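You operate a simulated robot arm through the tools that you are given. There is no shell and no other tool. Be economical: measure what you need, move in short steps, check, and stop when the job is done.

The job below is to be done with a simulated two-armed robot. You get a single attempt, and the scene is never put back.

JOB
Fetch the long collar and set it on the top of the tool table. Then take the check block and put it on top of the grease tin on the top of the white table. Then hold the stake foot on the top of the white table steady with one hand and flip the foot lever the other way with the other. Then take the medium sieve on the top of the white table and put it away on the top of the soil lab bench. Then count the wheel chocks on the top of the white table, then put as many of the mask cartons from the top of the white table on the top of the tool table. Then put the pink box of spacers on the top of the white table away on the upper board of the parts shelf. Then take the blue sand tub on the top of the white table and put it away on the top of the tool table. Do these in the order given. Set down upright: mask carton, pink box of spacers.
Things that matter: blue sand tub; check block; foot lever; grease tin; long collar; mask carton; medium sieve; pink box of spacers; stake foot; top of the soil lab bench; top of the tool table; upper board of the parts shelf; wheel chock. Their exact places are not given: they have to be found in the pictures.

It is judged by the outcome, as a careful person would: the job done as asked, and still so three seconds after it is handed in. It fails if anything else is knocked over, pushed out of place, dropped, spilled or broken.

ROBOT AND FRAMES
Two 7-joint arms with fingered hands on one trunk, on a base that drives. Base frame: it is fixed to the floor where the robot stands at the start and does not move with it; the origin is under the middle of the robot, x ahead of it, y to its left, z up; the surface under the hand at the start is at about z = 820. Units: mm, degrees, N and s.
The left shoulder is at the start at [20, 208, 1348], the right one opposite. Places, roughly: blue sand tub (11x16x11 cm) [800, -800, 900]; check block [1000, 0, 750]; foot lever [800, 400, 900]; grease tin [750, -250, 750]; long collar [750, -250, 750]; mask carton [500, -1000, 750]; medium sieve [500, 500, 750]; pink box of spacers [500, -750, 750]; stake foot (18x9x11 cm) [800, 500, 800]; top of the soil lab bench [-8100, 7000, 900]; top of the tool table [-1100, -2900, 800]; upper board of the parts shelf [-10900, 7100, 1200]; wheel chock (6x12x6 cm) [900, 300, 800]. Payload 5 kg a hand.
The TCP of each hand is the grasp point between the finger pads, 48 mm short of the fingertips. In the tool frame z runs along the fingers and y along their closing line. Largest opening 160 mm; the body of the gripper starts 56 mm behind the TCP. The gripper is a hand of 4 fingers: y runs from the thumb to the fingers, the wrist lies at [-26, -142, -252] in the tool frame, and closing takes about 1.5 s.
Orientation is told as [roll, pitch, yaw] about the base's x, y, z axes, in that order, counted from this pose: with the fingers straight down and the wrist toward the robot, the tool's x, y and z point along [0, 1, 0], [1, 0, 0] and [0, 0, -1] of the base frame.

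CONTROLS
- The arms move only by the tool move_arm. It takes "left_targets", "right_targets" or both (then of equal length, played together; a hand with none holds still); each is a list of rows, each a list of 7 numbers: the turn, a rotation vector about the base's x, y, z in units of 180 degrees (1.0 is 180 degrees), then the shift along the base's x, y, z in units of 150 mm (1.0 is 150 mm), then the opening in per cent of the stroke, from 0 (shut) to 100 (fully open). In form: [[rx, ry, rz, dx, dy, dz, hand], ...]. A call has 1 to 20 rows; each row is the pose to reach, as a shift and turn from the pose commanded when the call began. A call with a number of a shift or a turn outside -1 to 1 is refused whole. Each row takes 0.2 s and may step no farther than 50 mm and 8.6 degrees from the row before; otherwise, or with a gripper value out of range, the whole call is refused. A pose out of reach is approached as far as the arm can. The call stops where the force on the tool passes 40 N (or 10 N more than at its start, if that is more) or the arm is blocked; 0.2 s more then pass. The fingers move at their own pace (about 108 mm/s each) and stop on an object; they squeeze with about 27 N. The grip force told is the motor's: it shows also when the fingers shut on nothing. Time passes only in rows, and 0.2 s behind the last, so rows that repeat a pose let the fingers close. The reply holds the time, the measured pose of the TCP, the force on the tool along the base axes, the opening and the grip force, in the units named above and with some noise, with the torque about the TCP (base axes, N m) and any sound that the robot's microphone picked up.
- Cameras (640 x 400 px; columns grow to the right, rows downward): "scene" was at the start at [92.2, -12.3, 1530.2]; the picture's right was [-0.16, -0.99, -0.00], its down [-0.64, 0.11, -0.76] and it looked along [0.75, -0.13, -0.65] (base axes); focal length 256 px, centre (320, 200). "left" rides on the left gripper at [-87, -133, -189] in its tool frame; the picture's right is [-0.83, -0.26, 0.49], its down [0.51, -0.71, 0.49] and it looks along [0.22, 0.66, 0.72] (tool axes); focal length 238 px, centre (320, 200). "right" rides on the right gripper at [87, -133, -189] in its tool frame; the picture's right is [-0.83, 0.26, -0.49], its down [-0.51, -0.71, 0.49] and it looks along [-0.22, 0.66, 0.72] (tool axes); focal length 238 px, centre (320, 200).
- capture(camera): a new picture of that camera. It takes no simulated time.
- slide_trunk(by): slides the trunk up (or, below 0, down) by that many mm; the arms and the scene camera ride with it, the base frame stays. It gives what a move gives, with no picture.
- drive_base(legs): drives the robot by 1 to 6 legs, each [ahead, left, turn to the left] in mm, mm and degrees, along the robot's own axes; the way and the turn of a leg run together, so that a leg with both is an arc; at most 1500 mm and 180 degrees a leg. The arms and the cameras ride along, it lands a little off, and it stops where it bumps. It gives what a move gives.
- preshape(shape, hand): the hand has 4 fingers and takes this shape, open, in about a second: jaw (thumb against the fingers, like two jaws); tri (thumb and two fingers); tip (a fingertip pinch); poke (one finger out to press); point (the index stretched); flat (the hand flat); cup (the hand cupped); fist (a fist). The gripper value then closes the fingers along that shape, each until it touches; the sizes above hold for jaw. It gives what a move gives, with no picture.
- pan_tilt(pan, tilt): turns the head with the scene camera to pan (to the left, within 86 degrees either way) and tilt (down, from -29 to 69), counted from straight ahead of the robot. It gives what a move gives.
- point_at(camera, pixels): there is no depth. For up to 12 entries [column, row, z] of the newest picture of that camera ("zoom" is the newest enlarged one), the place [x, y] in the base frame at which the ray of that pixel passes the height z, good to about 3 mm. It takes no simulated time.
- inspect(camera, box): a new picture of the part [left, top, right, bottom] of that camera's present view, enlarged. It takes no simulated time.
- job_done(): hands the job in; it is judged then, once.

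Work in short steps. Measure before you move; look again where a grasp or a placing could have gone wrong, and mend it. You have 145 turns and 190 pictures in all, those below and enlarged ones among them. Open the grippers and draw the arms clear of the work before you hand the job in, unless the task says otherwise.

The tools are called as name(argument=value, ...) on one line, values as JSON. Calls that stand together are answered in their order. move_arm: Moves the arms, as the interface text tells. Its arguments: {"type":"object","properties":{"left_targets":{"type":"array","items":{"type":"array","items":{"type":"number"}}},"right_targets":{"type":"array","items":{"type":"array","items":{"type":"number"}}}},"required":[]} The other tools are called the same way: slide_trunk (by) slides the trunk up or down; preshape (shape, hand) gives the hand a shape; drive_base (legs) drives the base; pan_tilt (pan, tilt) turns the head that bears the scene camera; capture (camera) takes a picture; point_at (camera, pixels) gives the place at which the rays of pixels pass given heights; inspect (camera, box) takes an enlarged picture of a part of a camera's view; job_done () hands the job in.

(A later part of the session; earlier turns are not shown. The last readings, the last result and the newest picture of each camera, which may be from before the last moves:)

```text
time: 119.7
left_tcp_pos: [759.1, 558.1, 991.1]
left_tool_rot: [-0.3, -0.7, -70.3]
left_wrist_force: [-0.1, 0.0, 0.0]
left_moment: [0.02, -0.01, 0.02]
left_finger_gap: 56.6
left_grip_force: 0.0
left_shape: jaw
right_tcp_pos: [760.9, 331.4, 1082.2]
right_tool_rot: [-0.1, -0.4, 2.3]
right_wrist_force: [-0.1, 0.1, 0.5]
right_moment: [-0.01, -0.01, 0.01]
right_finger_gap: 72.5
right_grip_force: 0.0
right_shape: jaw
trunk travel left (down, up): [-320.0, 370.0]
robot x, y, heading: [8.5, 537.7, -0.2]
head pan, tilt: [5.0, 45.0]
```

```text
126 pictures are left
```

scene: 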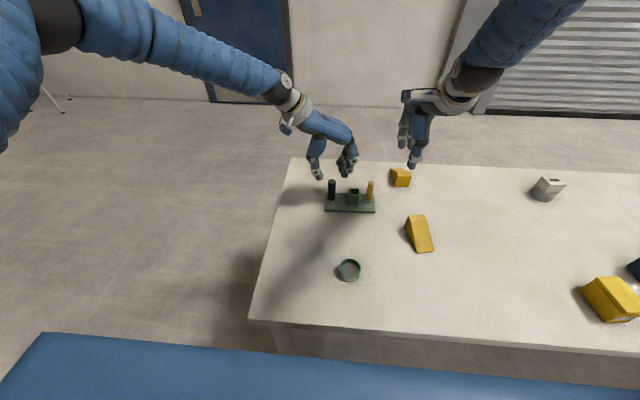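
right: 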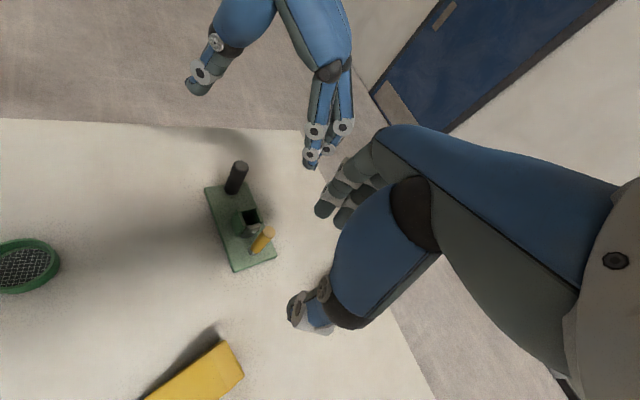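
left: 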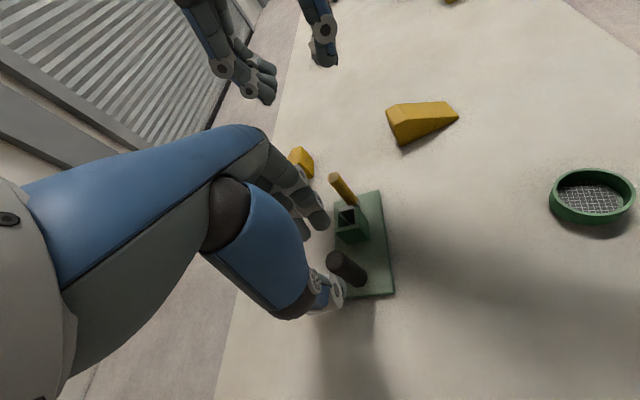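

Clear and centred (the post top is at (335,260) in the left view, between thumb and fingers). I'll lower 95 mm and grip.

move_arm(left_targets=[[0, 0, 0, -0.01, 0, -0.2, 35], [0, 0, 0, -0.01, 0, -0.4, 35], [0, 0, 0, -0.01, 0, -0.55, 35], [0, 0, 0, -0.01, 0, -0.63, 35], [0, 0, 0, -0.01, 0, -0.63, 0], [0, 0, 0, -0.01, 0, -0.63, 0], [0, 0, 0, -0.01, 0, -0.63, 0], [0, 0, 0, -0.01, 0, -0.63, 0], [0, 0, 0, -0.01, 0, -0.63, 0]])

inspect(camera="scene", box=[290, 120, 440, 230])

capture(camera="right")

```text
time: 121.7
left_tcp_pos: [756.9, 558.7, 895.0]
left_tool_rot: [-0.3, -0.9, -70.2]
left_wrist_force: [-0.1, 0.1, 0.2]
left_moment: [-0.05, -0.08, -0.05]
left_finger_gap: 18.6
left_grip_force: 26.9
left_shape: jaw
right_tcp_pos: [761.3, 332.0, 1080.1]
right_tool_rot: [0.0, -0.4, 2.3]
right_wrist_force: [0.3, 0.5, 0.6]
right_moment: [-0.02, 0.0, -0.01]
right_finger_gap: 72.5
right_grip_force: 0.0
right_shape: jaw
trunk travel left (down, up): [-320.0, 370.0]
robot x, y, heading: [9.8, 533.8, -0.5]
head pan, tilt: [5.0, 45.0]
```

```text
3.64 times, centred on (365, 175) of scene
```

zoom: 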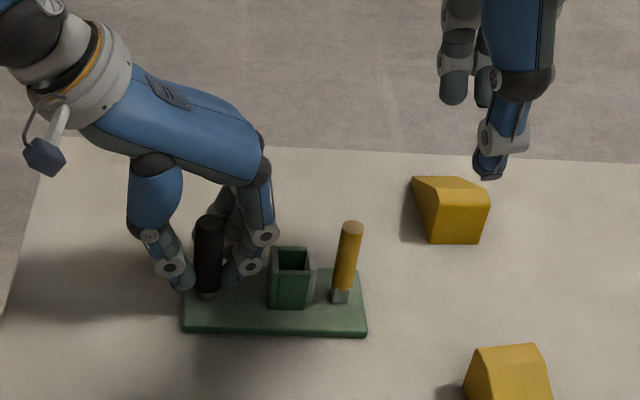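

```text
124 pictures are left
```

right: 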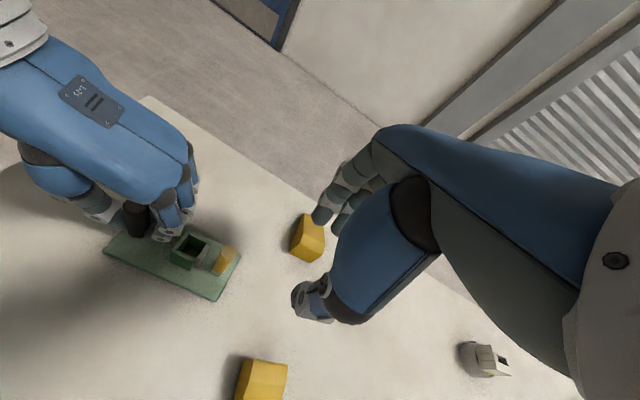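

The foot is held by the black post (18.6 mm, 27 N). I'll bring the right hand over the lever at y≈418 and z≈1000, then lower it to 940.

move_arm(right_targets=[[0, 0, 0, 0.01, 0.2, -0.1, 45], [0, 0, 0, 0.01, 0.4, -0.3, 45], [0, 0, 0, 0.01, 0.58, -0.5, 45], [0, 0, 0, 0.01, 0.58, -0.7, 45], [0, 0, 0, 0.01, 0.58, -0.93, 45], [0, 0, 0, 0.01, 0.58, -0.93, 45]])

inspect(camera="scene", box=[290, 120, 440, 230])

capture(camera="right")

```text
time: 123.1
left_tcp_pos: [756.2, 559.0, 895.8]
left_tool_rot: [-0.3, -0.9, -70.3]
left_wrist_force: [0.5, 0.2, -0.2]
left_moment: [-0.01, -0.05, -0.01]
left_finger_gap: 18.4
left_grip_force: 26.9
left_shape: jaw
right_tcp_pos: [763.1, 418.1, 942.8]
right_tool_rot: [0.1, -0.5, 2.4]
right_wrist_force: [-0.1, 0.1, 0.2]
right_moment: [0.03, -0.08, -0.04]
right_finger_gap: 72.3
right_grip_force: 0.1
right_shape: jaw
trunk travel left (down, up): [-320.0, 370.0]
robot x, y, heading: [10.0, 536.0, -0.5]
head pan, tilt: [5.0, 45.0]
```

```text
3.64 times, centred on (365, 175) of scene
```

zoom: 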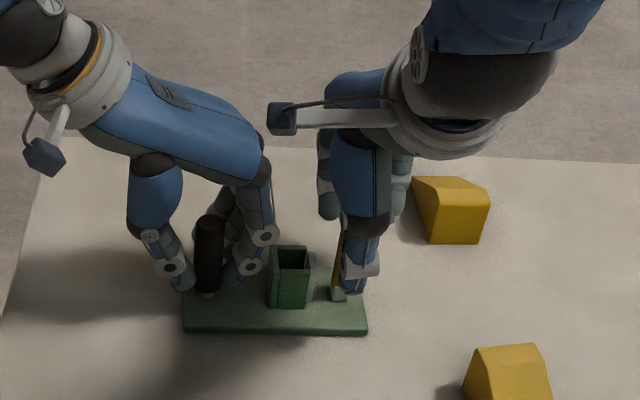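

```text
122 pictures are left
```

right: 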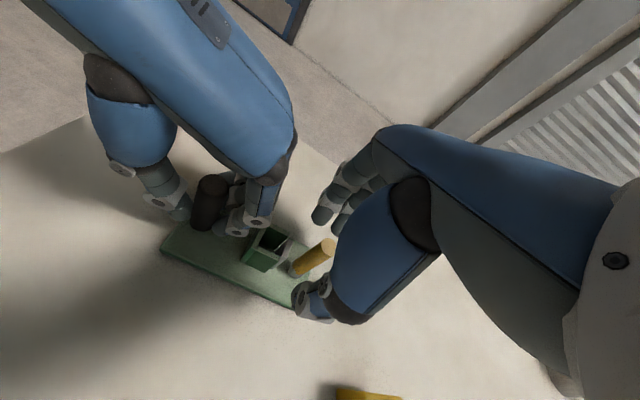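

The lever sits between the right thumb and fingers with good clearance to the left hand. I'll close softly on it.

move_arm(right_targets=[[0, 0, 0, 0, 0, 0, 20], [0, 0, 0, 0, 0, 0, 0], [0, 0, 0, 0, 0, 0, 0], [0, 0, 0, 0, 0, 0, 0], [0, 0, 0, 0, 0, 0, 0]])

move_arm(right_targets=[[0, 0, 0, 0, -0.02, 0, 0], [0, 0, 0, 0, -0.04, 0, 0], [0, 0, 0, 0, -0.06, 0, 0]])

```text
time: 124.3
left_tcp_pos: [756.6, 558.4, 894.8]
left_tool_rot: [-0.3, -0.8, -70.2]
left_wrist_force: [-0.9, -0.7, 0.1]
left_moment: [-0.08, -0.06, -0.05]
left_finger_gap: 18.5
left_grip_force: 26.5
left_shape: jaw
right_tcp_pos: [762.5, 419.1, 940.7]
right_tool_rot: [0.0, -0.4, 2.3]
right_wrist_force: [-0.2, 1.1, 0.2]
right_moment: [0.06, -0.06, 0.03]
right_finger_gap: 9.1
right_grip_force: 26.7
right_shape: jaw
trunk travel left (down, up): [-320.0, 370.0]
robot x, y, heading: [11.3, 536.3, -0.5]
head pan, tilt: [5.0, 45.0]
```

```text
time: 125.1
left_tcp_pos: [756.7, 558.0, 897.9]
left_tool_rot: [-0.3, -0.9, -70.2]
left_wrist_force: [0.5, -11.4, 4.6]
left_moment: [-0.67, -0.12, -0.1]
left_finger_gap: 18.8
left_grip_force: 26.7
left_shape: jaw
right_tcp_pos: [763.5, 411.4, 941.3]
right_tool_rot: [0.1, -0.4, 2.4]
right_wrist_force: [0.2, 15.3, 4.5]
right_moment: [0.63, -0.06, 0.16]
right_finger_gap: 8.8
right_grip_force: 26.9
right_shape: jaw
trunk travel left (down, up): [-320.0, 370.0]
robot x, y, heading: [8.1, 536.9, -0.4]
head pan, tilt: [5.0, 45.0]
```

Pulling in -y is stiff (15 N passes through to the left hand). I'll go back and test +x and then -x gently.

move_arm(right_targets=[[0, 0, 0, 0, 0.025, 0, 0], [0, 0, 0, 0, 0.05, 0, 0], [0, 0, 0, 0, 0.05, 0, 0]])

move_arm(right_targets=[[0, 0, 0, 0.02, 0, 0, 0], [0, 0, 0, 0.04, 0, 0, 0], [0, 0, 0, 0.06, 0, 0, 0]])

move_arm(right_targets=[[0, 0, 0, -0.03, 0, 0, 0], [0, 0, 0, -0.06, 0, 0, 0], [0, 0, 0, -0.09, 0, 0, 0], [0, 0, 0, -0.12, 0, 0, 0]])

```text
time: 125.9
left_tcp_pos: [757.6, 558.4, 894.8]
left_tool_rot: [-0.3, -0.7, -70.1]
left_wrist_force: [-1.2, -1.7, -2.6]
left_moment: [-0.29, -0.08, -0.03]
left_finger_gap: 18.0
left_grip_force: 27.3
left_shape: jaw
right_tcp_pos: [762.8, 414.4, 941.8]
right_tool_rot: [0.1, -0.5, 2.3]
right_wrist_force: [0.7, -2.0, 7.0]
right_moment: [-0.07, -0.13, -0.01]
right_finger_gap: 8.9
right_grip_force: 27.1
right_shape: jaw
trunk travel left (down, up): [-320.0, 370.0]
robot x, y, heading: [11.4, 535.0, -0.2]
head pan, tilt: [5.0, 45.0]
```

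```text
time: 126.7
left_tcp_pos: [757.7, 559.3, 896.4]
left_tool_rot: [-0.3, -0.9, -70.2]
left_wrist_force: [1.9, 2.0, -2.9]
left_moment: [-0.06, -0.07, 0.1]
left_finger_gap: 17.7
left_grip_force: 26.6
left_shape: jaw
right_tcp_pos: [770.5, 417.0, 941.4]
right_tool_rot: [0.0, -0.5, 2.3]
right_wrist_force: [-4.6, -3.3, 9.1]
right_moment: [-0.13, 0.1, -0.01]
right_finger_gap: 9.1
right_grip_force: 27.1
right_shape: jaw
trunk travel left (down, up): [-320.0, 370.0]
robot x, y, heading: [10.5, 535.3, -0.3]
head pan, tilt: [5.0, 45.0]
```

```text
time: 127.7
left_tcp_pos: [756.2, 558.3, 895.2]
left_tool_rot: [-0.3, -0.7, -70.2]
left_wrist_force: [-2.7, 6.4, -3.3]
left_moment: [0.1, 0.09, -0.14]
left_finger_gap: 17.6
left_grip_force: 26.5
left_shape: jaw
right_tcp_pos: [752.9, 416.6, 941.9]
right_tool_rot: [0.0, -0.4, 2.3]
right_wrist_force: [2.3, -6.3, 3.3]
right_moment: [-0.21, -0.3, -0.15]
right_finger_gap: 9.0
right_grip_force: 27.1
right_shape: jaw
trunk travel left (down, up): [-320.0, 370.0]
robot x, y, heading: [6.2, 538.7, -0.2]
head pan, tilt: [5.0, 45.0]
```

In x it moves with little force (2–5 N). I'll check in the pictures whether the lever is tilting.

inspect(camera="scene", box=[300, 150, 420, 230])

inspect(camera="right", box=[150, 150, 370, 340])

```text
5.00 times, centred on (360, 190) of scene
```

zoom: 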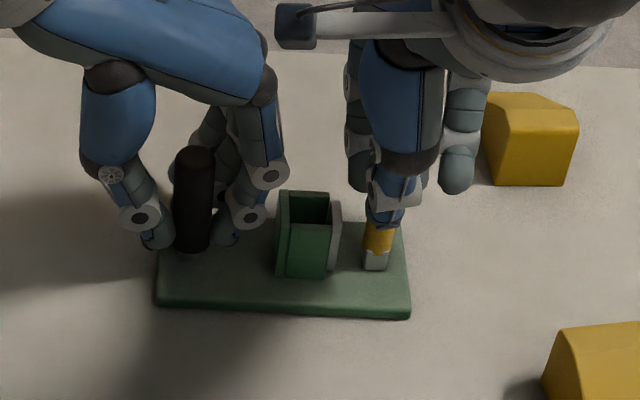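

```text
2.11 times, centred on (260, 245) of right
```

zoom: 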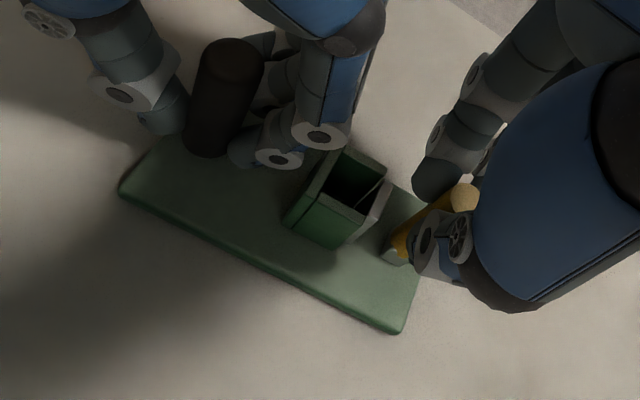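

I'll continue carefully in -x by 25 mm along a slight arc and watch the forces.

move_arm(right_targets=[[0, 0, 0, -0.04, 0, -0.01, 0], [0, 0, 0, -0.08, 0, -0.02, 0], [0, 0, 0, -0.12, 0, -0.03, 0], [0, 0, 0, -0.16, 0, -0.05, 0]])

inspect(camera="scene", box=[300, 150, 420, 230])

inspect(camera="right", box=[150, 150, 370, 340])

```text
time: 128.7
left_tcp_pos: [756.3, 558.0, 896.0]
left_tool_rot: [-0.3, -0.8, -70.2]
left_wrist_force: [-1.7, 5.5, -6.4]
left_moment: [0.13, 0.14, -0.15]
left_finger_gap: 17.2
left_grip_force: 27.4
left_shape: jaw
right_tcp_pos: [731.5, 416.7, 936.4]
right_tool_rot: [0.0, -0.8, 2.3]
right_wrist_force: [7.0, -5.6, 26.8]
right_moment: [-0.33, -1.2, -0.05]
right_finger_gap: 9.4
right_grip_force: 26.9
right_shape: jaw
trunk travel left (down, up): [-320.0, 370.0]
robot x, y, heading: [9.9, 536.5, -0.4]
head pan, tilt: [5.0, 45.0]
```

```text
5.00 times, centred on (360, 190) of scene
```

zoom: 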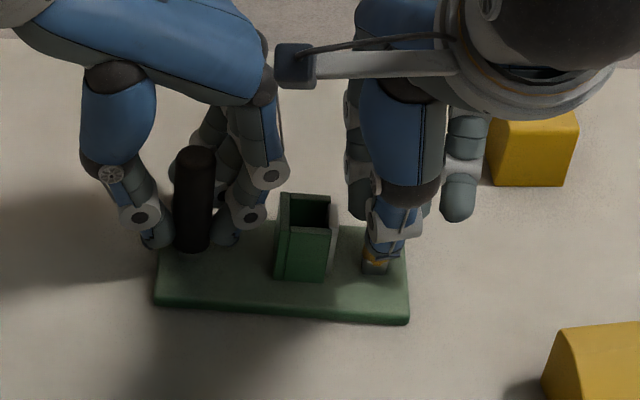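

```text
2.11 times, centred on (260, 245) of right
```

zoom: 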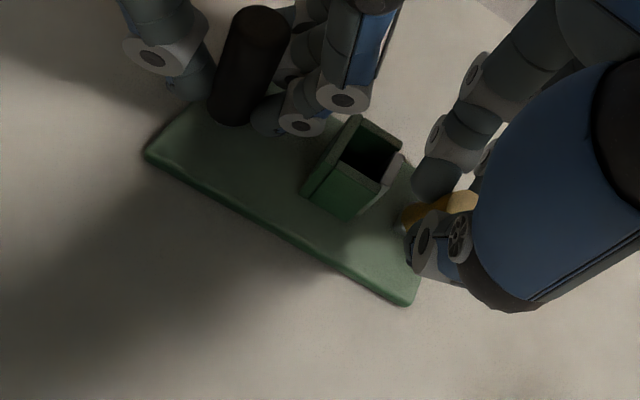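

The plate itself starts to rock about y, so x isn't the hinge direction. I'll return the lever to upright and check that the foot is flat.

move_arm(right_targets=[[0, 0, 0, 0.05, 0, 0.02, 0], [0, 0, 0, 0.1, 0, 0.03, 0], [0, 0, 0, 0.15, 0, 0.04, 0], [0, 0, 0, 0.2, 0, 0.04, 0], [0, 0, 0, 0.2, 0, 0.04, 0]])

inspect(camera="scene", box=[300, 150, 420, 230])

```text
time: 129.9
left_tcp_pos: [756.6, 558.7, 895.7]
left_tool_rot: [-0.3, -0.8, -70.2]
left_wrist_force: [1.7, 2.9, -2.7]
left_moment: [0.01, -0.01, 0.07]
left_finger_gap: 17.4
left_grip_force: 26.7
left_shape: jaw
right_tcp_pos: [757.7, 416.6, 940.2]
right_tool_rot: [0.1, -0.4, 2.4]
right_wrist_force: [-4.3, -1.5, 6.3]
right_moment: [-0.07, 0.28, 0.0]
right_finger_gap: 10.2
right_grip_force: 27.6
right_shape: jaw
trunk travel left (down, up): [-320.0, 370.0]
robot x, y, heading: [8.0, 539.8, -0.7]
head pan, tilt: [5.0, 45.0]
```

```text
5.00 times, centred on (360, 190) of scene
```

zoom: 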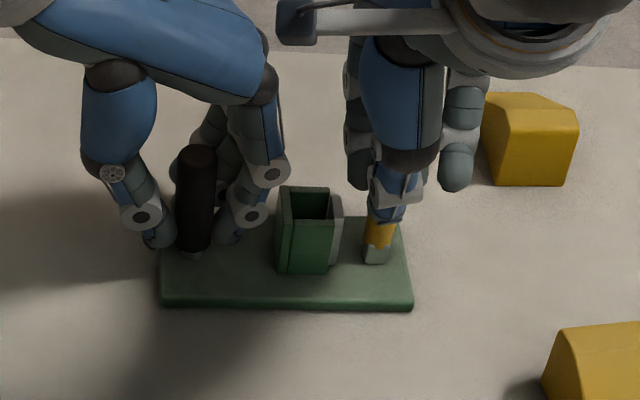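

The foot is flat again. Now I'll press it down slightly with the left hand and pull the lever harder in -y; the 40 N stop guards this.

move_arm(left_targets=[[0, 0, 0, 0, 0, -0.01, 0], [0, 0, 0, 0, 0, -0.02, 0], [0, 0, 0, 0, 0, -0.02, 0], [0, 0, 0, 0, 0, -0.02, 0], [0, 0, 0, 0, 0, -0.02, 0], [0, 0, 0, 0, 0, -0.02, 0], [0, 0, 0, 0, 0, -0.02, 0]], right_targets=[[0, 0, 0, 0, 0, 0, 0], [0, 0, 0, 0, -0.03, 0, 0], [0, 0, 0, 0, -0.06, 0, 0], [0, 0, 0, 0, -0.09, 0, 0], [0, 0, 0, 0, -0.12, -0.01, 0], [0, 0, 0, 0, -0.15, -0.02, 0], [0, 0, 0, 0, -0.18, -0.03, 0]])

inspect(camera="scene", box=[300, 150, 420, 230])

```text
time: 131.5
left_tcp_pos: [756.0, 554.1, 895.6]
left_tool_rot: [-0.4, -1.1, -70.2]
left_wrist_force: [0.3, -10.8, 2.5]
left_moment: [-0.56, 0.03, 0.01]
left_finger_gap: 19.8
left_grip_force: 27.4
left_shape: jaw
right_tcp_pos: [761.8, 401.0, 939.8]
right_tool_rot: [0.5, -0.8, 2.7]
right_wrist_force: [-3.1, 13.2, 9.7]
right_moment: [0.47, 0.12, 0.18]
right_finger_gap: 9.6
right_grip_force: 27.5
right_shape: jaw
trunk travel left (down, up): [-320.0, 370.0]
robot x, y, heading: [8.0, 533.7, 0.0]
head pan, tilt: [5.0, 45.0]
stopped in row 7 (right hand): the force on the tool passed its limit at 43 N (the readings are from after the stop); the commanded pose is now the measured one
```

```text
5.00 times, centred on (360, 190) of scene
```

zoom: 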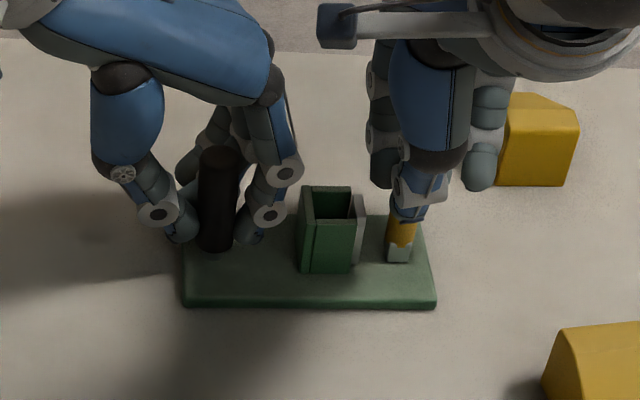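

The plate was dragged a little and the lever held firm, so -y is its stop. I'll let go of the lever, lift the right hand and look at its state.

move_arm(right_targets=[[0, 0, 0, 0, 0.02, 0, 20], [0, 0, 0, 0, 0.02, 0, 45], [0, 0, 0, 0, 0.02, 0, 45], [0, 0, 0, 0, 0, 0.3, 45], [0, 0, 0, 0, -0.1, 0.6, 45], [0, 0, 0, 0, -0.3, 0.7, 45], [0, 0, 0, 0, -0.5, 0.7, 45]])

inspect(camera="scene", box=[300, 150, 420, 230])

inspect(camera="right", box=[100, 150, 300, 320])

```text
time: 133.1
left_tcp_pos: [757.3, 555.3, 895.6]
left_tool_rot: [-0.3, -1.0, -70.1]
left_wrist_force: [1.2, -0.7, 12.0]
left_moment: [-0.5, -0.01, 0.05]
left_finger_gap: 19.9
left_grip_force: 26.4
left_shape: jaw
right_tcp_pos: [762.4, 321.5, 1044.7]
right_tool_rot: [0.4, -0.6, 2.5]
right_wrist_force: [0.0, 0.2, 0.0]
right_moment: [0.09, 0.0, -0.03]
right_finger_gap: 71.6
right_grip_force: 0.0
right_shape: jaw
trunk travel left (down, up): [-320.0, 370.0]
robot x, y, heading: [9.9, 538.7, -0.3]
head pan, tilt: [5.0, 45.0]
```

```text
5.00 times, centred on (360, 190) of scene
```

zoom: 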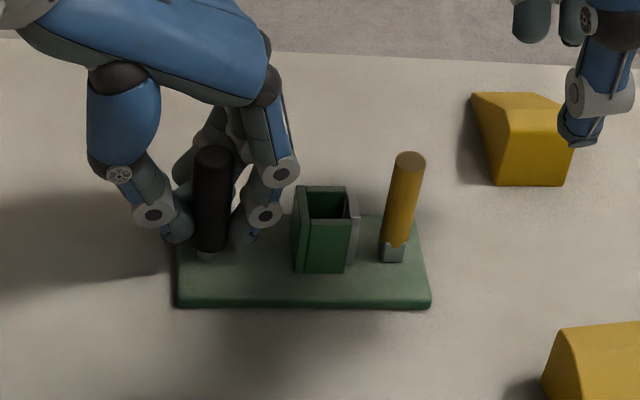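

```text
2.35 times, centred on (200, 235) of right
```

zoom: 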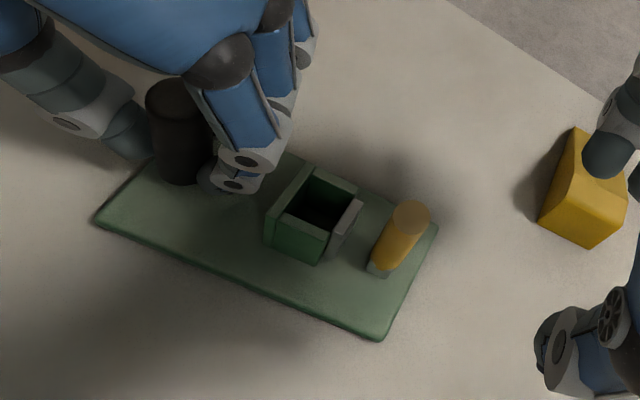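

I'll zoom in hard on the lever base and the grey jaw for a hinge.

inspect(camera="scene", box=[355, 178, 391, 208])

inspect(camera="right", box=[200, 205, 300, 290])

inspect(camera="left", box=[300, 100, 430, 300])

```text
13.33 times, centred on (373, 193) of scene
```

zoom: 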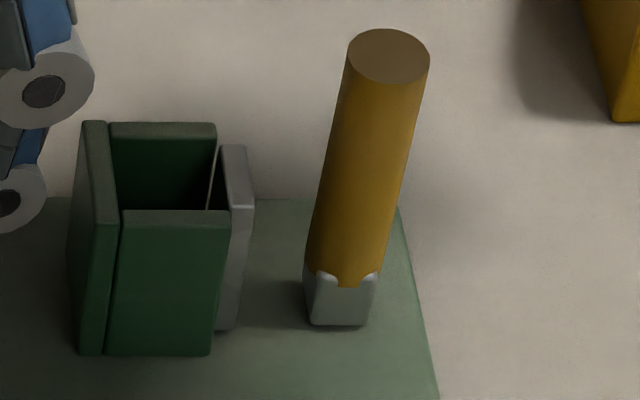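

```text
4.71 times, centred on (250, 248) of right
```

zoom: 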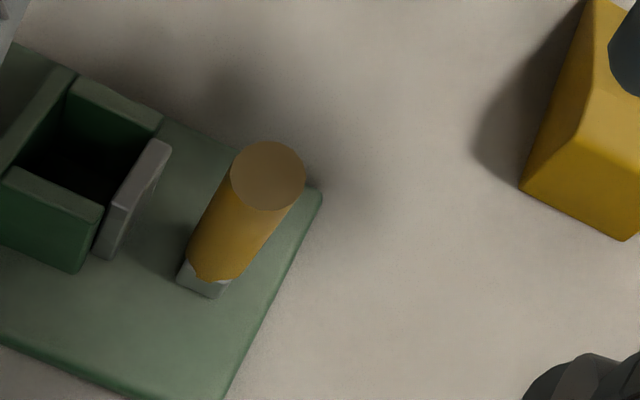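

```text
2.00 times, centred on (365, 200) of left
```

zoom: 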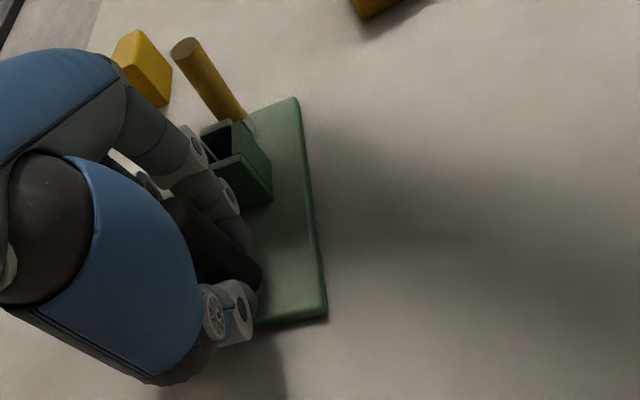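

Still vertical and no hinge is visible. Next I'll test +y: with the right hand closed, I push the lever top from its -y side (free travel there, away from the left knuckles).

move_arm(right_targets=[[0, 0, 0, 0, 0, -0.2, 20], [0, 0, 0, 0, 0, -0.4, 0], [0, 0, 0, 0, 0, -0.6, 0], [0, 0, 0, 0, 0, -0.68, 0], [0, 0, 0, 0, 0.05, -0.68, 0], [0, 0, 0, 0, 0.1, -0.68, 0], [0, 0, 0, 0, 0.15, -0.68, 0], [0, 0, 0, 0, 0.2, -0.68, 0]])

inspect(camera="scene", box=[300, 130, 440, 230])

```text
time: 134.9
left_tcp_pos: [756.7, 556.6, 894.5]
left_tool_rot: [-0.2, -1.0, -70.2]
left_wrist_force: [0.1, 0.9, 13.7]
left_moment: [-0.49, 0.02, 0.03]
left_finger_gap: 20.0
left_grip_force: 26.6
left_shape: jaw
right_tcp_pos: [759.8, 353.0, 940.4]
right_tool_rot: [0.2, -0.6, 2.4]
right_wrist_force: [0.2, 0.0, 0.0]
right_moment: [0.01, 0.01, 0.04]
right_finger_gap: 0.0
right_grip_force: 27.4
right_shape: jaw
trunk travel left (down, up): [-320.0, 370.0]
robot x, y, heading: [8.3, 531.9, -0.2]
head pan, tilt: [5.0, 45.0]
```

```text
4.00 times, centred on (370, 180) of scene
```

zoom: 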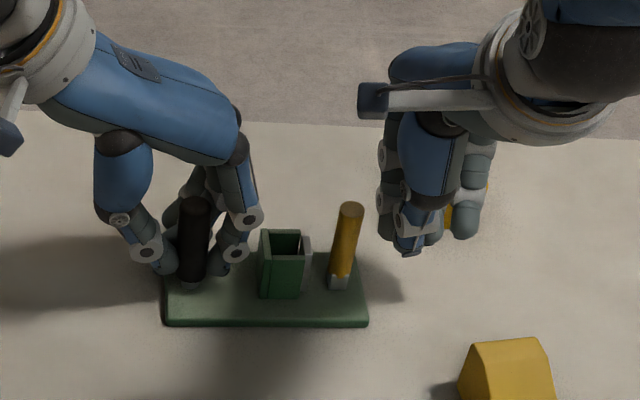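

Now I push +y in small steps.

move_arm(right_targets=[[0, 0, 0, 0, 0.04, 0, 0], [0, 0, 0, 0, 0.08, 0, 0], [0, 0, 0, 0, 0.12, 0, 0], [0, 0, 0, 0, 0.16, 0, 0], [0, 0, 0, 0, 0.2, 0, 0], [0, 0, 0, 0, 0.24, 0, 0], [0, 0, 0, 0, 0.28, 0, 0]])

inspect(camera="scene", box=[300, 130, 440, 230])

```text
time: 136.3
left_tcp_pos: [758.4, 559.7, 894.2]
left_tool_rot: [-0.2, -1.0, -70.1]
left_wrist_force: [-7.6, 12.4, 15.9]
left_moment: [0.13, 0.36, -0.06]
left_finger_gap: 19.4
left_grip_force: 27.2
left_shape: jaw
right_tcp_pos: [763.2, 378.2, 942.5]
right_tool_rot: [-0.1, -1.0, 2.1]
right_wrist_force: [0.7, -13.8, 1.4]
right_moment: [-0.29, 0.08, -0.12]
right_finger_gap: 0.0
right_grip_force: 27.2
right_shape: jaw
trunk travel left (down, up): [-320.0, 370.0]
robot x, y, heading: [13.8, 538.7, -0.4]
head pan, tilt: [5.0, 45.0]
stopped in row 6 (right hand): the force on the tool passed its limit at 42 N (the readings are from after the stop); the commanded pose is now the measured one
```

```text
4.00 times, centred on (370, 180) of scene
```

zoom: 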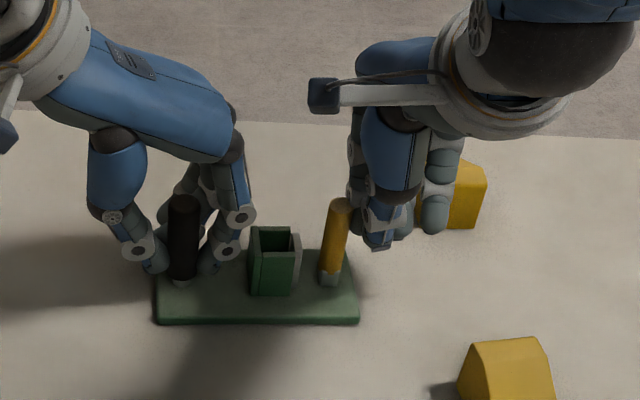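

±y are both rigid, so the hinge must swing in x, and my earlier x-closing grip blocked that. I'll re-grip: the left on the black post with yaw ≈-5, the right at yaw +90 closing along y so the lever can pivot between the pads.

move_arm(left_targets=[[0, 0, 0, 0, 0, 0.02, 20], [0, 0, 0, 0, 0, 0.02, 45], [0, 0, 0, 0, 0, 0.02, 45], [0, 0, 0, 0, 0, 0.02, 45], [0, 0, 0, 0, 0, 0.3, 45], [0, 0, 0, 0, 0, 0.6, 45], [0, 0, 0.045, 0, 0, 0.65, 45], [0, 0, 0.09, 0, 0, 0.65, 45], [0, 0, 0.135, 0, 0, 0.65, 45], [0, 0, 0.18, 0, 0, 0.65, 45], [0, 0, 0.225, 0, 0, 0.65, 45], [0, 0, 0.27, 0, 0, 0.65, 45], [0, 0, 0.31, 0, 0, 0.65, 45], [0, 0, 0.345, 0, 0, 0.65, 45]], right_targets=[[0, 0, 0, 0, -0.1, 0, 0], [0, 0, 0, 0, -0.2, 0.1, 0], [0, 0, 0, 0, -0.3, 0.3, 0], [0, 0, 0, 0, -0.5, 0.5, 0], [0, 0, 0.045, 0, -0.5, 0.5, 0], [0, 0, 0.09, 0, -0.5, 0.5, 10], [0, 0, 0.135, 0, -0.5, 0.5, 20], [0, 0, 0.18, 0, -0.5, 0.5, 30], [0, 0, 0.225, 0, -0.5, 0.5, 40], [0, 0, 0.27, 0, -0.5, 0.5, 40], [0, 0, 0.315, 0, -0.5, 0.5, 40], [0, 0, 0.36, 0, -0.5, 0.5, 40], [0, 0, 0.405, 0, -0.5, 0.5, 40], [0, 0, 0.45, 0, -0.5, 0.5, 40]])

capture(camera="scene")

capture(camera="left")

capture(camera="right")

```text
time: 139.3
left_tcp_pos: [758.4, 558.0, 990.9]
left_tool_rot: [-0.1, -0.8, -7.9]
left_wrist_force: [-0.7, 0.3, 0.2]
left_moment: [0.0, 0.0, -0.01]
left_finger_gap: 71.6
left_grip_force: 0.0
left_shape: jaw
right_tcp_pos: [763.6, 305.4, 1016.2]
right_tool_rot: [0.1, -0.9, 83.4]
right_wrist_force: [0.5, -1.0, 0.3]
right_moment: [0.05, 0.03, 0.02]
right_finger_gap: 63.9
right_grip_force: 0.0
right_shape: jaw
trunk travel left (down, up): [-320.0, 370.0]
robot x, y, heading: [9.4, 534.7, -0.3]
head pan, tilt: [5.0, 45.0]
```

```text
108 pictures are left
```

scene: 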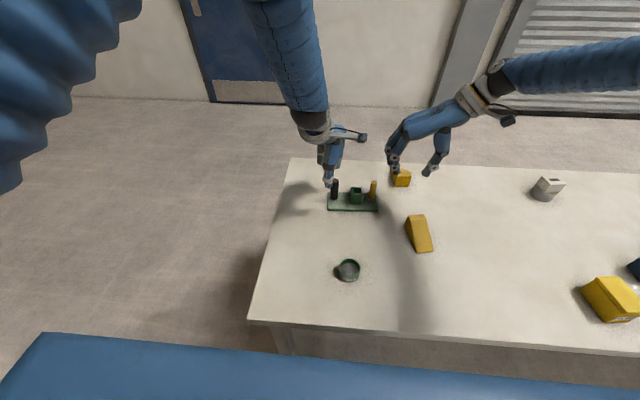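

```text
107 pictures are left
```

left: 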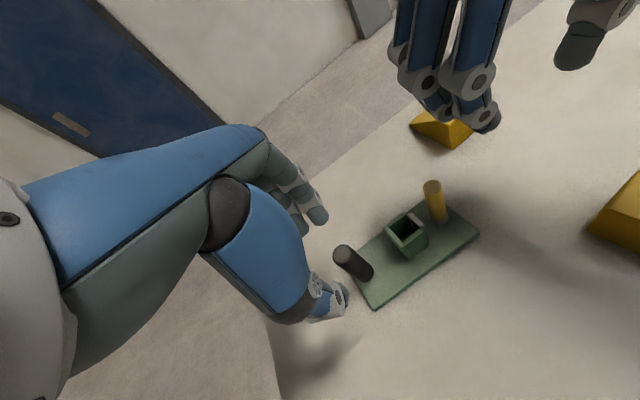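

```text
106 pictures are left
```

right: 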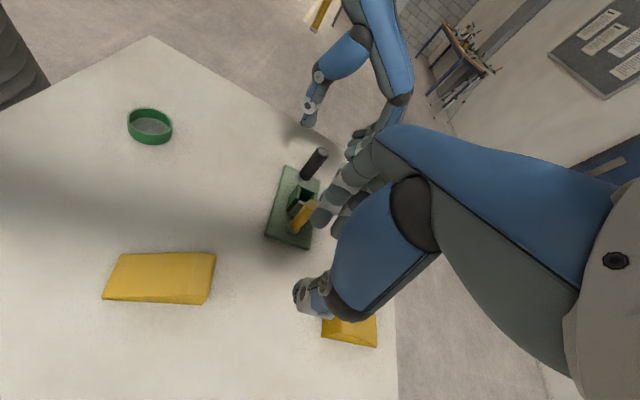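

Measuring the post and lever tops now, at z≈920.

point_at(camera="left", pixels=[[343, 253, 920], [432, 187, 920], [440, 220, 835], [368, 277, 835]])

point_at(camera="scene", pixels=[[335, 182, 920], [374, 182, 920], [372, 201, 835], [334, 200, 835]])

point_at(camera="right", pixels=[[321, 151, 920], [309, 206, 920]])

```text
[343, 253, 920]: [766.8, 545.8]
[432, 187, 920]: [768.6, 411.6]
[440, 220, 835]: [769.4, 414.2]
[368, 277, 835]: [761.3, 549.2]
```

```text
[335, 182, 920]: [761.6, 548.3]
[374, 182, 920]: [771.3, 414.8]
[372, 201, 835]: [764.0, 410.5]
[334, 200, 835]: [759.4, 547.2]
```

```text
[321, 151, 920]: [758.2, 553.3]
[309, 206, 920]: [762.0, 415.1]
```

Black post at (761,548), lever at (767,413). I'll lower the left hand onto the post and grip.

move_arm(left_targets=[[0, 0, 0, 0.02, -0.06, -0.05, 45], [0, 0, 0, 0.02, -0.06, -0.25, 45], [0, 0, 0, 0.02, -0.06, -0.45, 45], [0, 0, 0, 0.02, -0.06, -0.63, 45], [0, 0, 0, 0.02, -0.06, -0.63, 0], [0, 0, 0, 0.02, -0.06, -0.63, 0], [0, 0, 0, 0.02, -0.06, -0.63, 0], [0, 0, 0, 0.02, -0.06, -0.63, 0], [0, 0, 0, 0.02, -0.06, -0.63, 0]])

move_arm(right_targets=[[0, 0, 0.03, 0, 0.2, 0, 45], [0, 0, 0.03, 0.01, 0.4, 0, 45], [0, 0, 0.03, 0.02, 0.6, 0, 45], [0, 0, 0.03, 0.02, 0.72, 0, 45], [0, 0, 0.03, 0.02, 0.72, 0, 45]])

capture(camera="right")

inspect(camera="scene", box=[290, 110, 450, 230])

```text
time: 141.3
left_tcp_pos: [760.7, 550.8, 894.5]
left_tool_rot: [-0.1, -0.9, -8.2]
left_wrist_force: [-0.1, 1.1, -0.1]
left_moment: [-0.05, -0.11, 0.03]
left_finger_gap: 11.4
left_grip_force: 27.0
left_shape: jaw
right_tcp_pos: [762.7, 307.3, 1016.5]
right_tool_rot: [0.2, -0.9, 83.3]
right_wrist_force: [-0.4, 1.0, -0.2]
right_moment: [-0.01, 0.02, 0.03]
right_finger_gap: 63.3
right_grip_force: 0.1
right_shape: jaw
trunk travel left (down, up): [-320.0, 370.0]
robot x, y, heading: [9.1, 536.2, -0.5]
head pan, tilt: [5.0, 45.0]
```

```text
time: 142.5
left_tcp_pos: [761.5, 551.1, 895.0]
left_tool_rot: [-0.1, -0.8, -8.0]
left_wrist_force: [0.5, -0.5, -0.5]
left_moment: [-0.04, -0.11, 0.04]
left_finger_gap: 11.5
left_grip_force: 26.7
left_shape: jaw
right_tcp_pos: [766.9, 413.2, 1016.9]
right_tool_rot: [0.0, -0.9, 88.6]
right_wrist_force: [0.4, 0.4, -0.1]
right_moment: [0.0, 0.0, 0.02]
right_finger_gap: 72.0
right_grip_force: 0.1
right_shape: jaw
trunk travel left (down, up): [-320.0, 370.0]
robot x, y, heading: [10.8, 533.3, -0.5]
head pan, tilt: [5.0, 45.0]
```

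```text
105 pictures are left
```

right: 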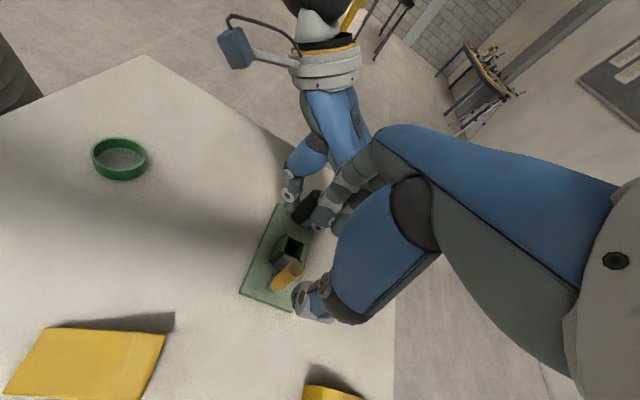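

```text
3.33 times, centred on (370, 170) of scene
```

zoom: 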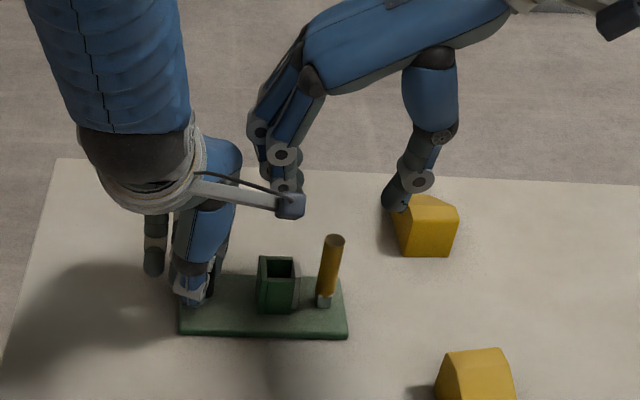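

There's room between the right fingers and the left hand. I'll lower the right to z≈945 and close on the lever along y.

move_arm(right_targets=[[0, 0, 0, 0, -0.02, -0.1, 38], [0, 0, 0, 0, -0.02, -0.25, 38], [0, 0, 0, 0, -0.02, -0.4, 38], [0, 0, 0, 0, -0.02, -0.48, 38], [0, 0, 0, 0, -0.02, -0.48, 10], [0, 0, 0, 0, -0.02, -0.48, 0], [0, 0, 0, 0, -0.02, -0.48, 0], [0, 0, 0, 0, -0.02, -0.48, 0], [0, 0, 0, 0, -0.02, -0.48, 0]])

inspect(camera="scene", box=[290, 110, 450, 230])

```text
time: 144.5
left_tcp_pos: [761.1, 550.9, 895.1]
left_tool_rot: [0.0, -0.8, -8.1]
left_wrist_force: [0.5, 3.8, 0.1]
left_moment: [0.01, -0.1, 0.0]
left_finger_gap: 11.2
left_grip_force: 26.9
left_shape: jaw
right_tcp_pos: [767.2, 409.7, 945.6]
right_tool_rot: [0.1, -0.8, 88.7]
right_wrist_force: [-0.4, -3.3, -0.6]
right_moment: [-0.1, 0.01, 0.0]
right_finger_gap: 7.5
right_grip_force: 27.5
right_shape: jaw
trunk travel left (down, up): [-320.0, 370.0]
robot x, y, heading: [8.8, 538.5, -0.7]
head pan, tilt: [5.0, 45.0]
```

```text
3.33 times, centred on (370, 170) of scene
```

zoom: 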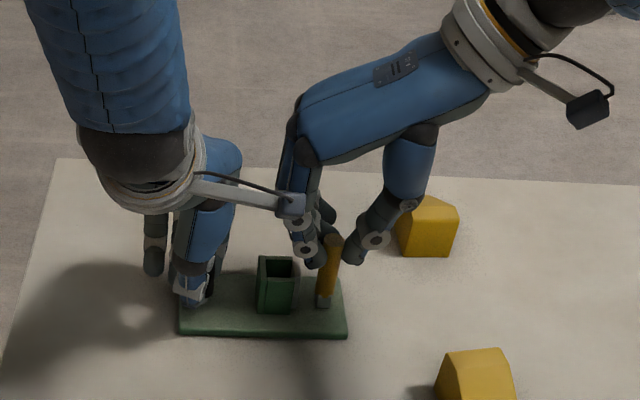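

Lever held along y. I'll swing it in -x along a 70 mm arc, watching for plate yaw.

move_arm(right_targets=[[0, 0, 0, -0.04, 0, 0, 0], [0, 0, 0, -0.08, 0, -0.007, 0], [0, 0, 0, -0.12, 0, -0.015, 0], [0, 0, 0, -0.16, 0, -0.028, 0], [0, 0, 0, -0.2, 0, -0.045, 0]])

inspect(camera="scene", box=[290, 110, 450, 230])

```text
time: 145.7
left_tcp_pos: [760.5, 550.6, 896.1]
left_tool_rot: [-0.1, -0.8, -7.9]
left_wrist_force: [-0.1, 4.7, -3.3]
left_moment: [0.15, -0.1, -0.08]
left_finger_gap: 11.1
left_grip_force: 27.2
left_shape: jaw
right_tcp_pos: [737.0, 411.4, 940.2]
right_tool_rot: [-0.1, -0.9, 88.5]
right_wrist_force: [2.4, -7.2, 17.6]
right_moment: [-0.22, -0.53, 0.0]
right_finger_gap: 8.6
right_grip_force: 27.0
right_shape: jaw
trunk travel left (down, up): [-320.0, 370.0]
robot x, y, heading: [8.4, 541.1, -0.3]
head pan, tilt: [5.0, 45.0]
```

```text
3.33 times, centred on (370, 170) of scene
```

zoom: 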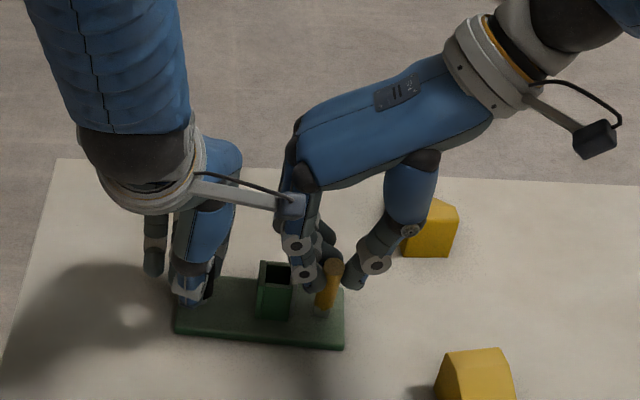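

The lever looks tilted by about 13°, with some plate yaw. I'll continue in -x with less downward travel.

move_arm(right_targets=[[0, 0, 0, -0.04, 0, 0.02, 0], [0, 0, 0, -0.08, 0, 0.02, 0], [0, 0, 0, -0.12, 0, 0.01, 0], [0, 0, 0, -0.16, 0, 0, 0], [0, 0, 0, -0.2, 0, -0.02, 0]])

inspect(camera="scene", box=[290, 110, 450, 230])

inspect(camera="right", box=[180, 160, 360, 340])

```text
time: 146.9
left_tcp_pos: [759.9, 549.9, 894.7]
left_tool_rot: [-0.3, -0.7, -8.1]
left_wrist_force: [-7.6, -11.0, 0.1]
left_moment: [-0.4, 0.19, -0.29]
left_finger_gap: 10.7
left_grip_force: 26.9
left_shape: jaw
right_tcp_pos: [705.6, 412.3, 936.6]
right_tool_rot: [0.0, -1.0, 88.7]
right_wrist_force: [8.9, 8.5, 5.0]
right_moment: [0.36, -0.76, -0.11]
right_finger_gap: 7.2
right_grip_force: 27.1
right_shape: jaw
trunk travel left (down, up): [-320.0, 370.0]
robot x, y, heading: [9.1, 535.7, -0.5]
head pan, tilt: [5.0, 45.0]
```

```text
3.33 times, centred on (370, 170) of scene
```

zoom: 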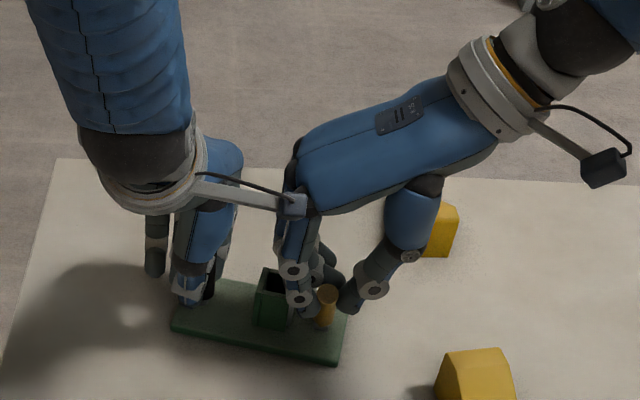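

```text
2.22 times, centred on (270, 250) of right
```

zoom: 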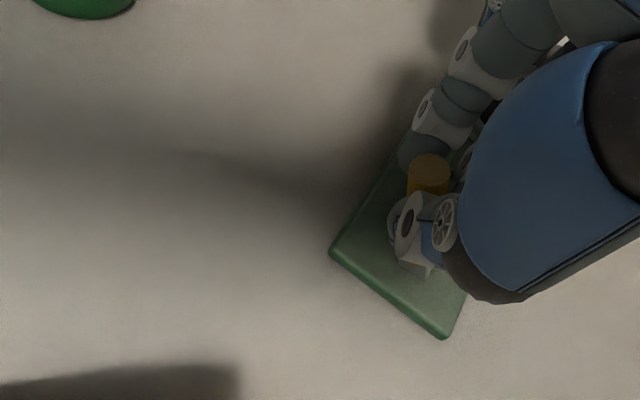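

The lever is tilting (its top moves toward -x relative to its base), though the plate yaws some. I'll continue the arc to the stop.

move_arm(right_targets=[[0, 0, 0, -0.04, 0, -0.03, 0], [0, 0, 0, -0.08, 0, -0.06, 0], [0, 0, 0, -0.12, 0, -0.09, 0], [0, 0, 0, -0.16, 0, -0.13, 0], [0, 0, 0, -0.18, 0, -0.16, 0]])

inspect(camera="scene", box=[290, 110, 450, 230])

inspect(camera="left", box=[300, 120, 500, 320])

```text
time: 148.0
left_tcp_pos: [759.1, 549.8, 894.2]
left_tool_rot: [-0.1, -0.6, -8.0]
left_wrist_force: [-5.7, 0.7, 0.9]
left_moment: [-0.05, 0.23, -0.18]
left_finger_gap: 10.5
left_grip_force: 26.9
left_shape: jaw
right_tcp_pos: [687.2, 412.9, 921.2]
right_tool_rot: [-0.5, -1.2, 88.4]
right_wrist_force: [2.5, -1.3, 14.9]
right_moment: [-0.02, -0.25, -0.16]
right_finger_gap: 7.7
right_grip_force: 26.6
right_shape: jaw
trunk travel left (down, up): [-320.0, 370.0]
robot x, y, heading: [11.2, 533.3, -0.6]
head pan, tilt: [5.0, 45.0]
stopped in row 5 (right hand): the force on the tool passed its limit at 44 N (the readings are from after the stop); the commanded pose is now the measured one
```

```text
3.33 times, centred on (370, 170) of scene
```

zoom: 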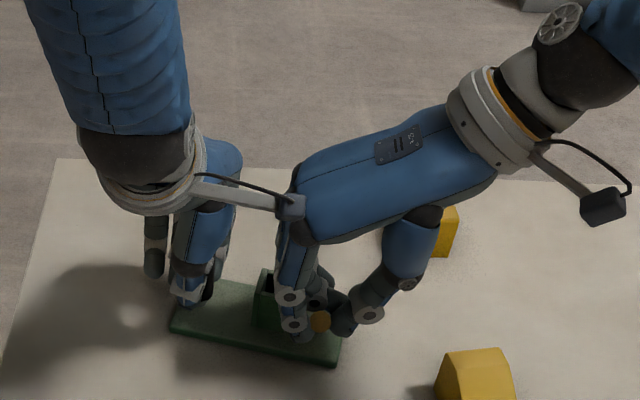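

```text
2.00 times, centred on (400, 220) of left
```

zoom: 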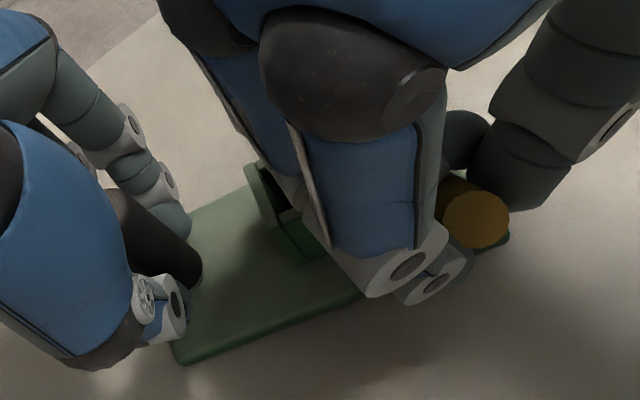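

The lever is now well over toward -x and the force rose sharply. I'll release and lift the right hand to see where it stays.

move_arm(right_targets=[[0, 0, 0, 0, 0, 0.01, 20], [0, 0, 0, 0, 0, 0.01, 38], [0, 0, 0, 0, 0, 0.01, 38], [0, 0, 0, 0, 0, 0.2, 38], [0, 0, 0, 0, -0.02, 0.5, 38], [0, 0, 0, 0, -0.2, 0.7, 38], [0, 0, 0, 0, -0.5, 0.8, 38], [0, 0, 0, 0.1, -0.8, 0.8, 38]])

inspect(camera="scene", box=[300, 140, 420, 230])

inspect(camera="left", box=[300, 120, 500, 320])

```text
time: 149.8
left_tcp_pos: [759.9, 549.4, 894.6]
left_tool_rot: [-0.1, -0.6, -8.0]
left_wrist_force: [-0.1, -0.3, 0.4]
left_moment: [-0.07, -0.08, -0.07]
left_finger_gap: 10.5
left_grip_force: 27.1
left_shape: jaw
right_tcp_pos: [698.8, 293.0, 1038.6]
right_tool_rot: [-0.3, -1.2, 88.6]
right_wrist_force: [-0.6, -0.1, -0.8]
right_moment: [0.04, 0.02, 0.03]
right_finger_gap: 60.7
right_grip_force: 0.1
right_shape: jaw
trunk travel left (down, up): [-320.0, 370.0]
robot x, y, heading: [8.3, 536.1, -0.0]
head pan, tilt: [5.0, 45.0]
```

```text
4.44 times, centred on (360, 185) of scene
```

zoom: 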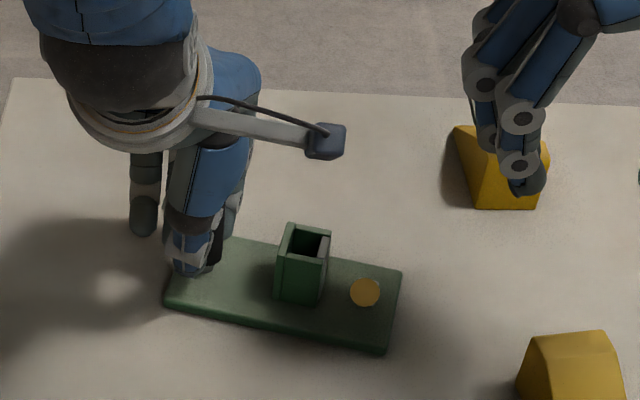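

```text
2.00 times, centred on (400, 220) of left
```

zoom: 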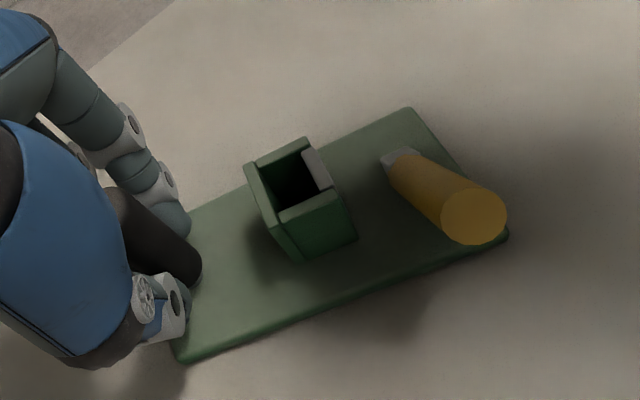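

The lever has flipped, leaning about 45° toward -x, and the grey jaw has moved in against the socket. I'll measure its tip to confirm with a gentle push that it's at its stop.

point_at(camera="scene", pixels=[[370.1, 205.7, 880], [370.1, 205.7, 890], [370.1, 205.7, 900], [346, 253, 872], [361, 220, 830], [386.5, 222.5, 825], [324, 211, 825], [336, 210, 825]])

point_at(camera="left", pixels=[[437, 228, 880], [437, 228, 890], [437, 228, 900], [400, 200, 840], [347, 250, 828], [450, 240, 825]])

```text
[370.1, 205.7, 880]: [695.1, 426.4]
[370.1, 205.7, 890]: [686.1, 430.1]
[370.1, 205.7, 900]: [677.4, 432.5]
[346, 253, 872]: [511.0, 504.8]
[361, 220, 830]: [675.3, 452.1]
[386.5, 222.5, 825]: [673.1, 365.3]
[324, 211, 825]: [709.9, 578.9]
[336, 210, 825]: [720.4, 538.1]
```

```text
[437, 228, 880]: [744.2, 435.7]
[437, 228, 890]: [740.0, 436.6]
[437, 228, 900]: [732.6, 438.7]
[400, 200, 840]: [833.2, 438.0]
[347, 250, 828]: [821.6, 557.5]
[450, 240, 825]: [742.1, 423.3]
```

point_at(camera="left", pixels=[[476.5, 228.5, 880], [476.5, 228.5, 890], [476.5, 228.5, 870], [441, 198, 838], [504, 238, 828], [330, 300, 828]])

capture(camera="right")

```text
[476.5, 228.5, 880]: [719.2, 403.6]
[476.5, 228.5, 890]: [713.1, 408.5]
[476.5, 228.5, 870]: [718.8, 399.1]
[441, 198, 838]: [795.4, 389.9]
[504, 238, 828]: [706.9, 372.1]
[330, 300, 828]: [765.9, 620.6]
```

```text
95 pictures are left
```

right: 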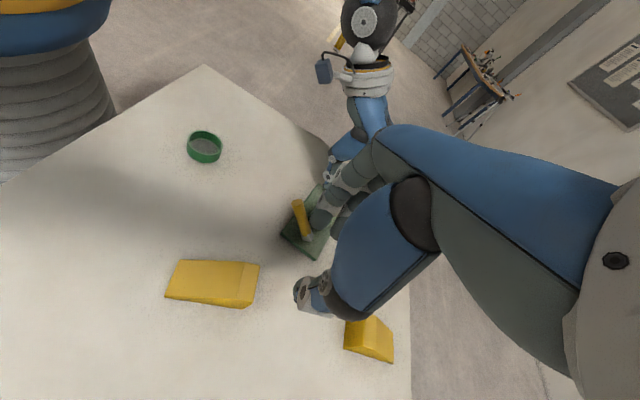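

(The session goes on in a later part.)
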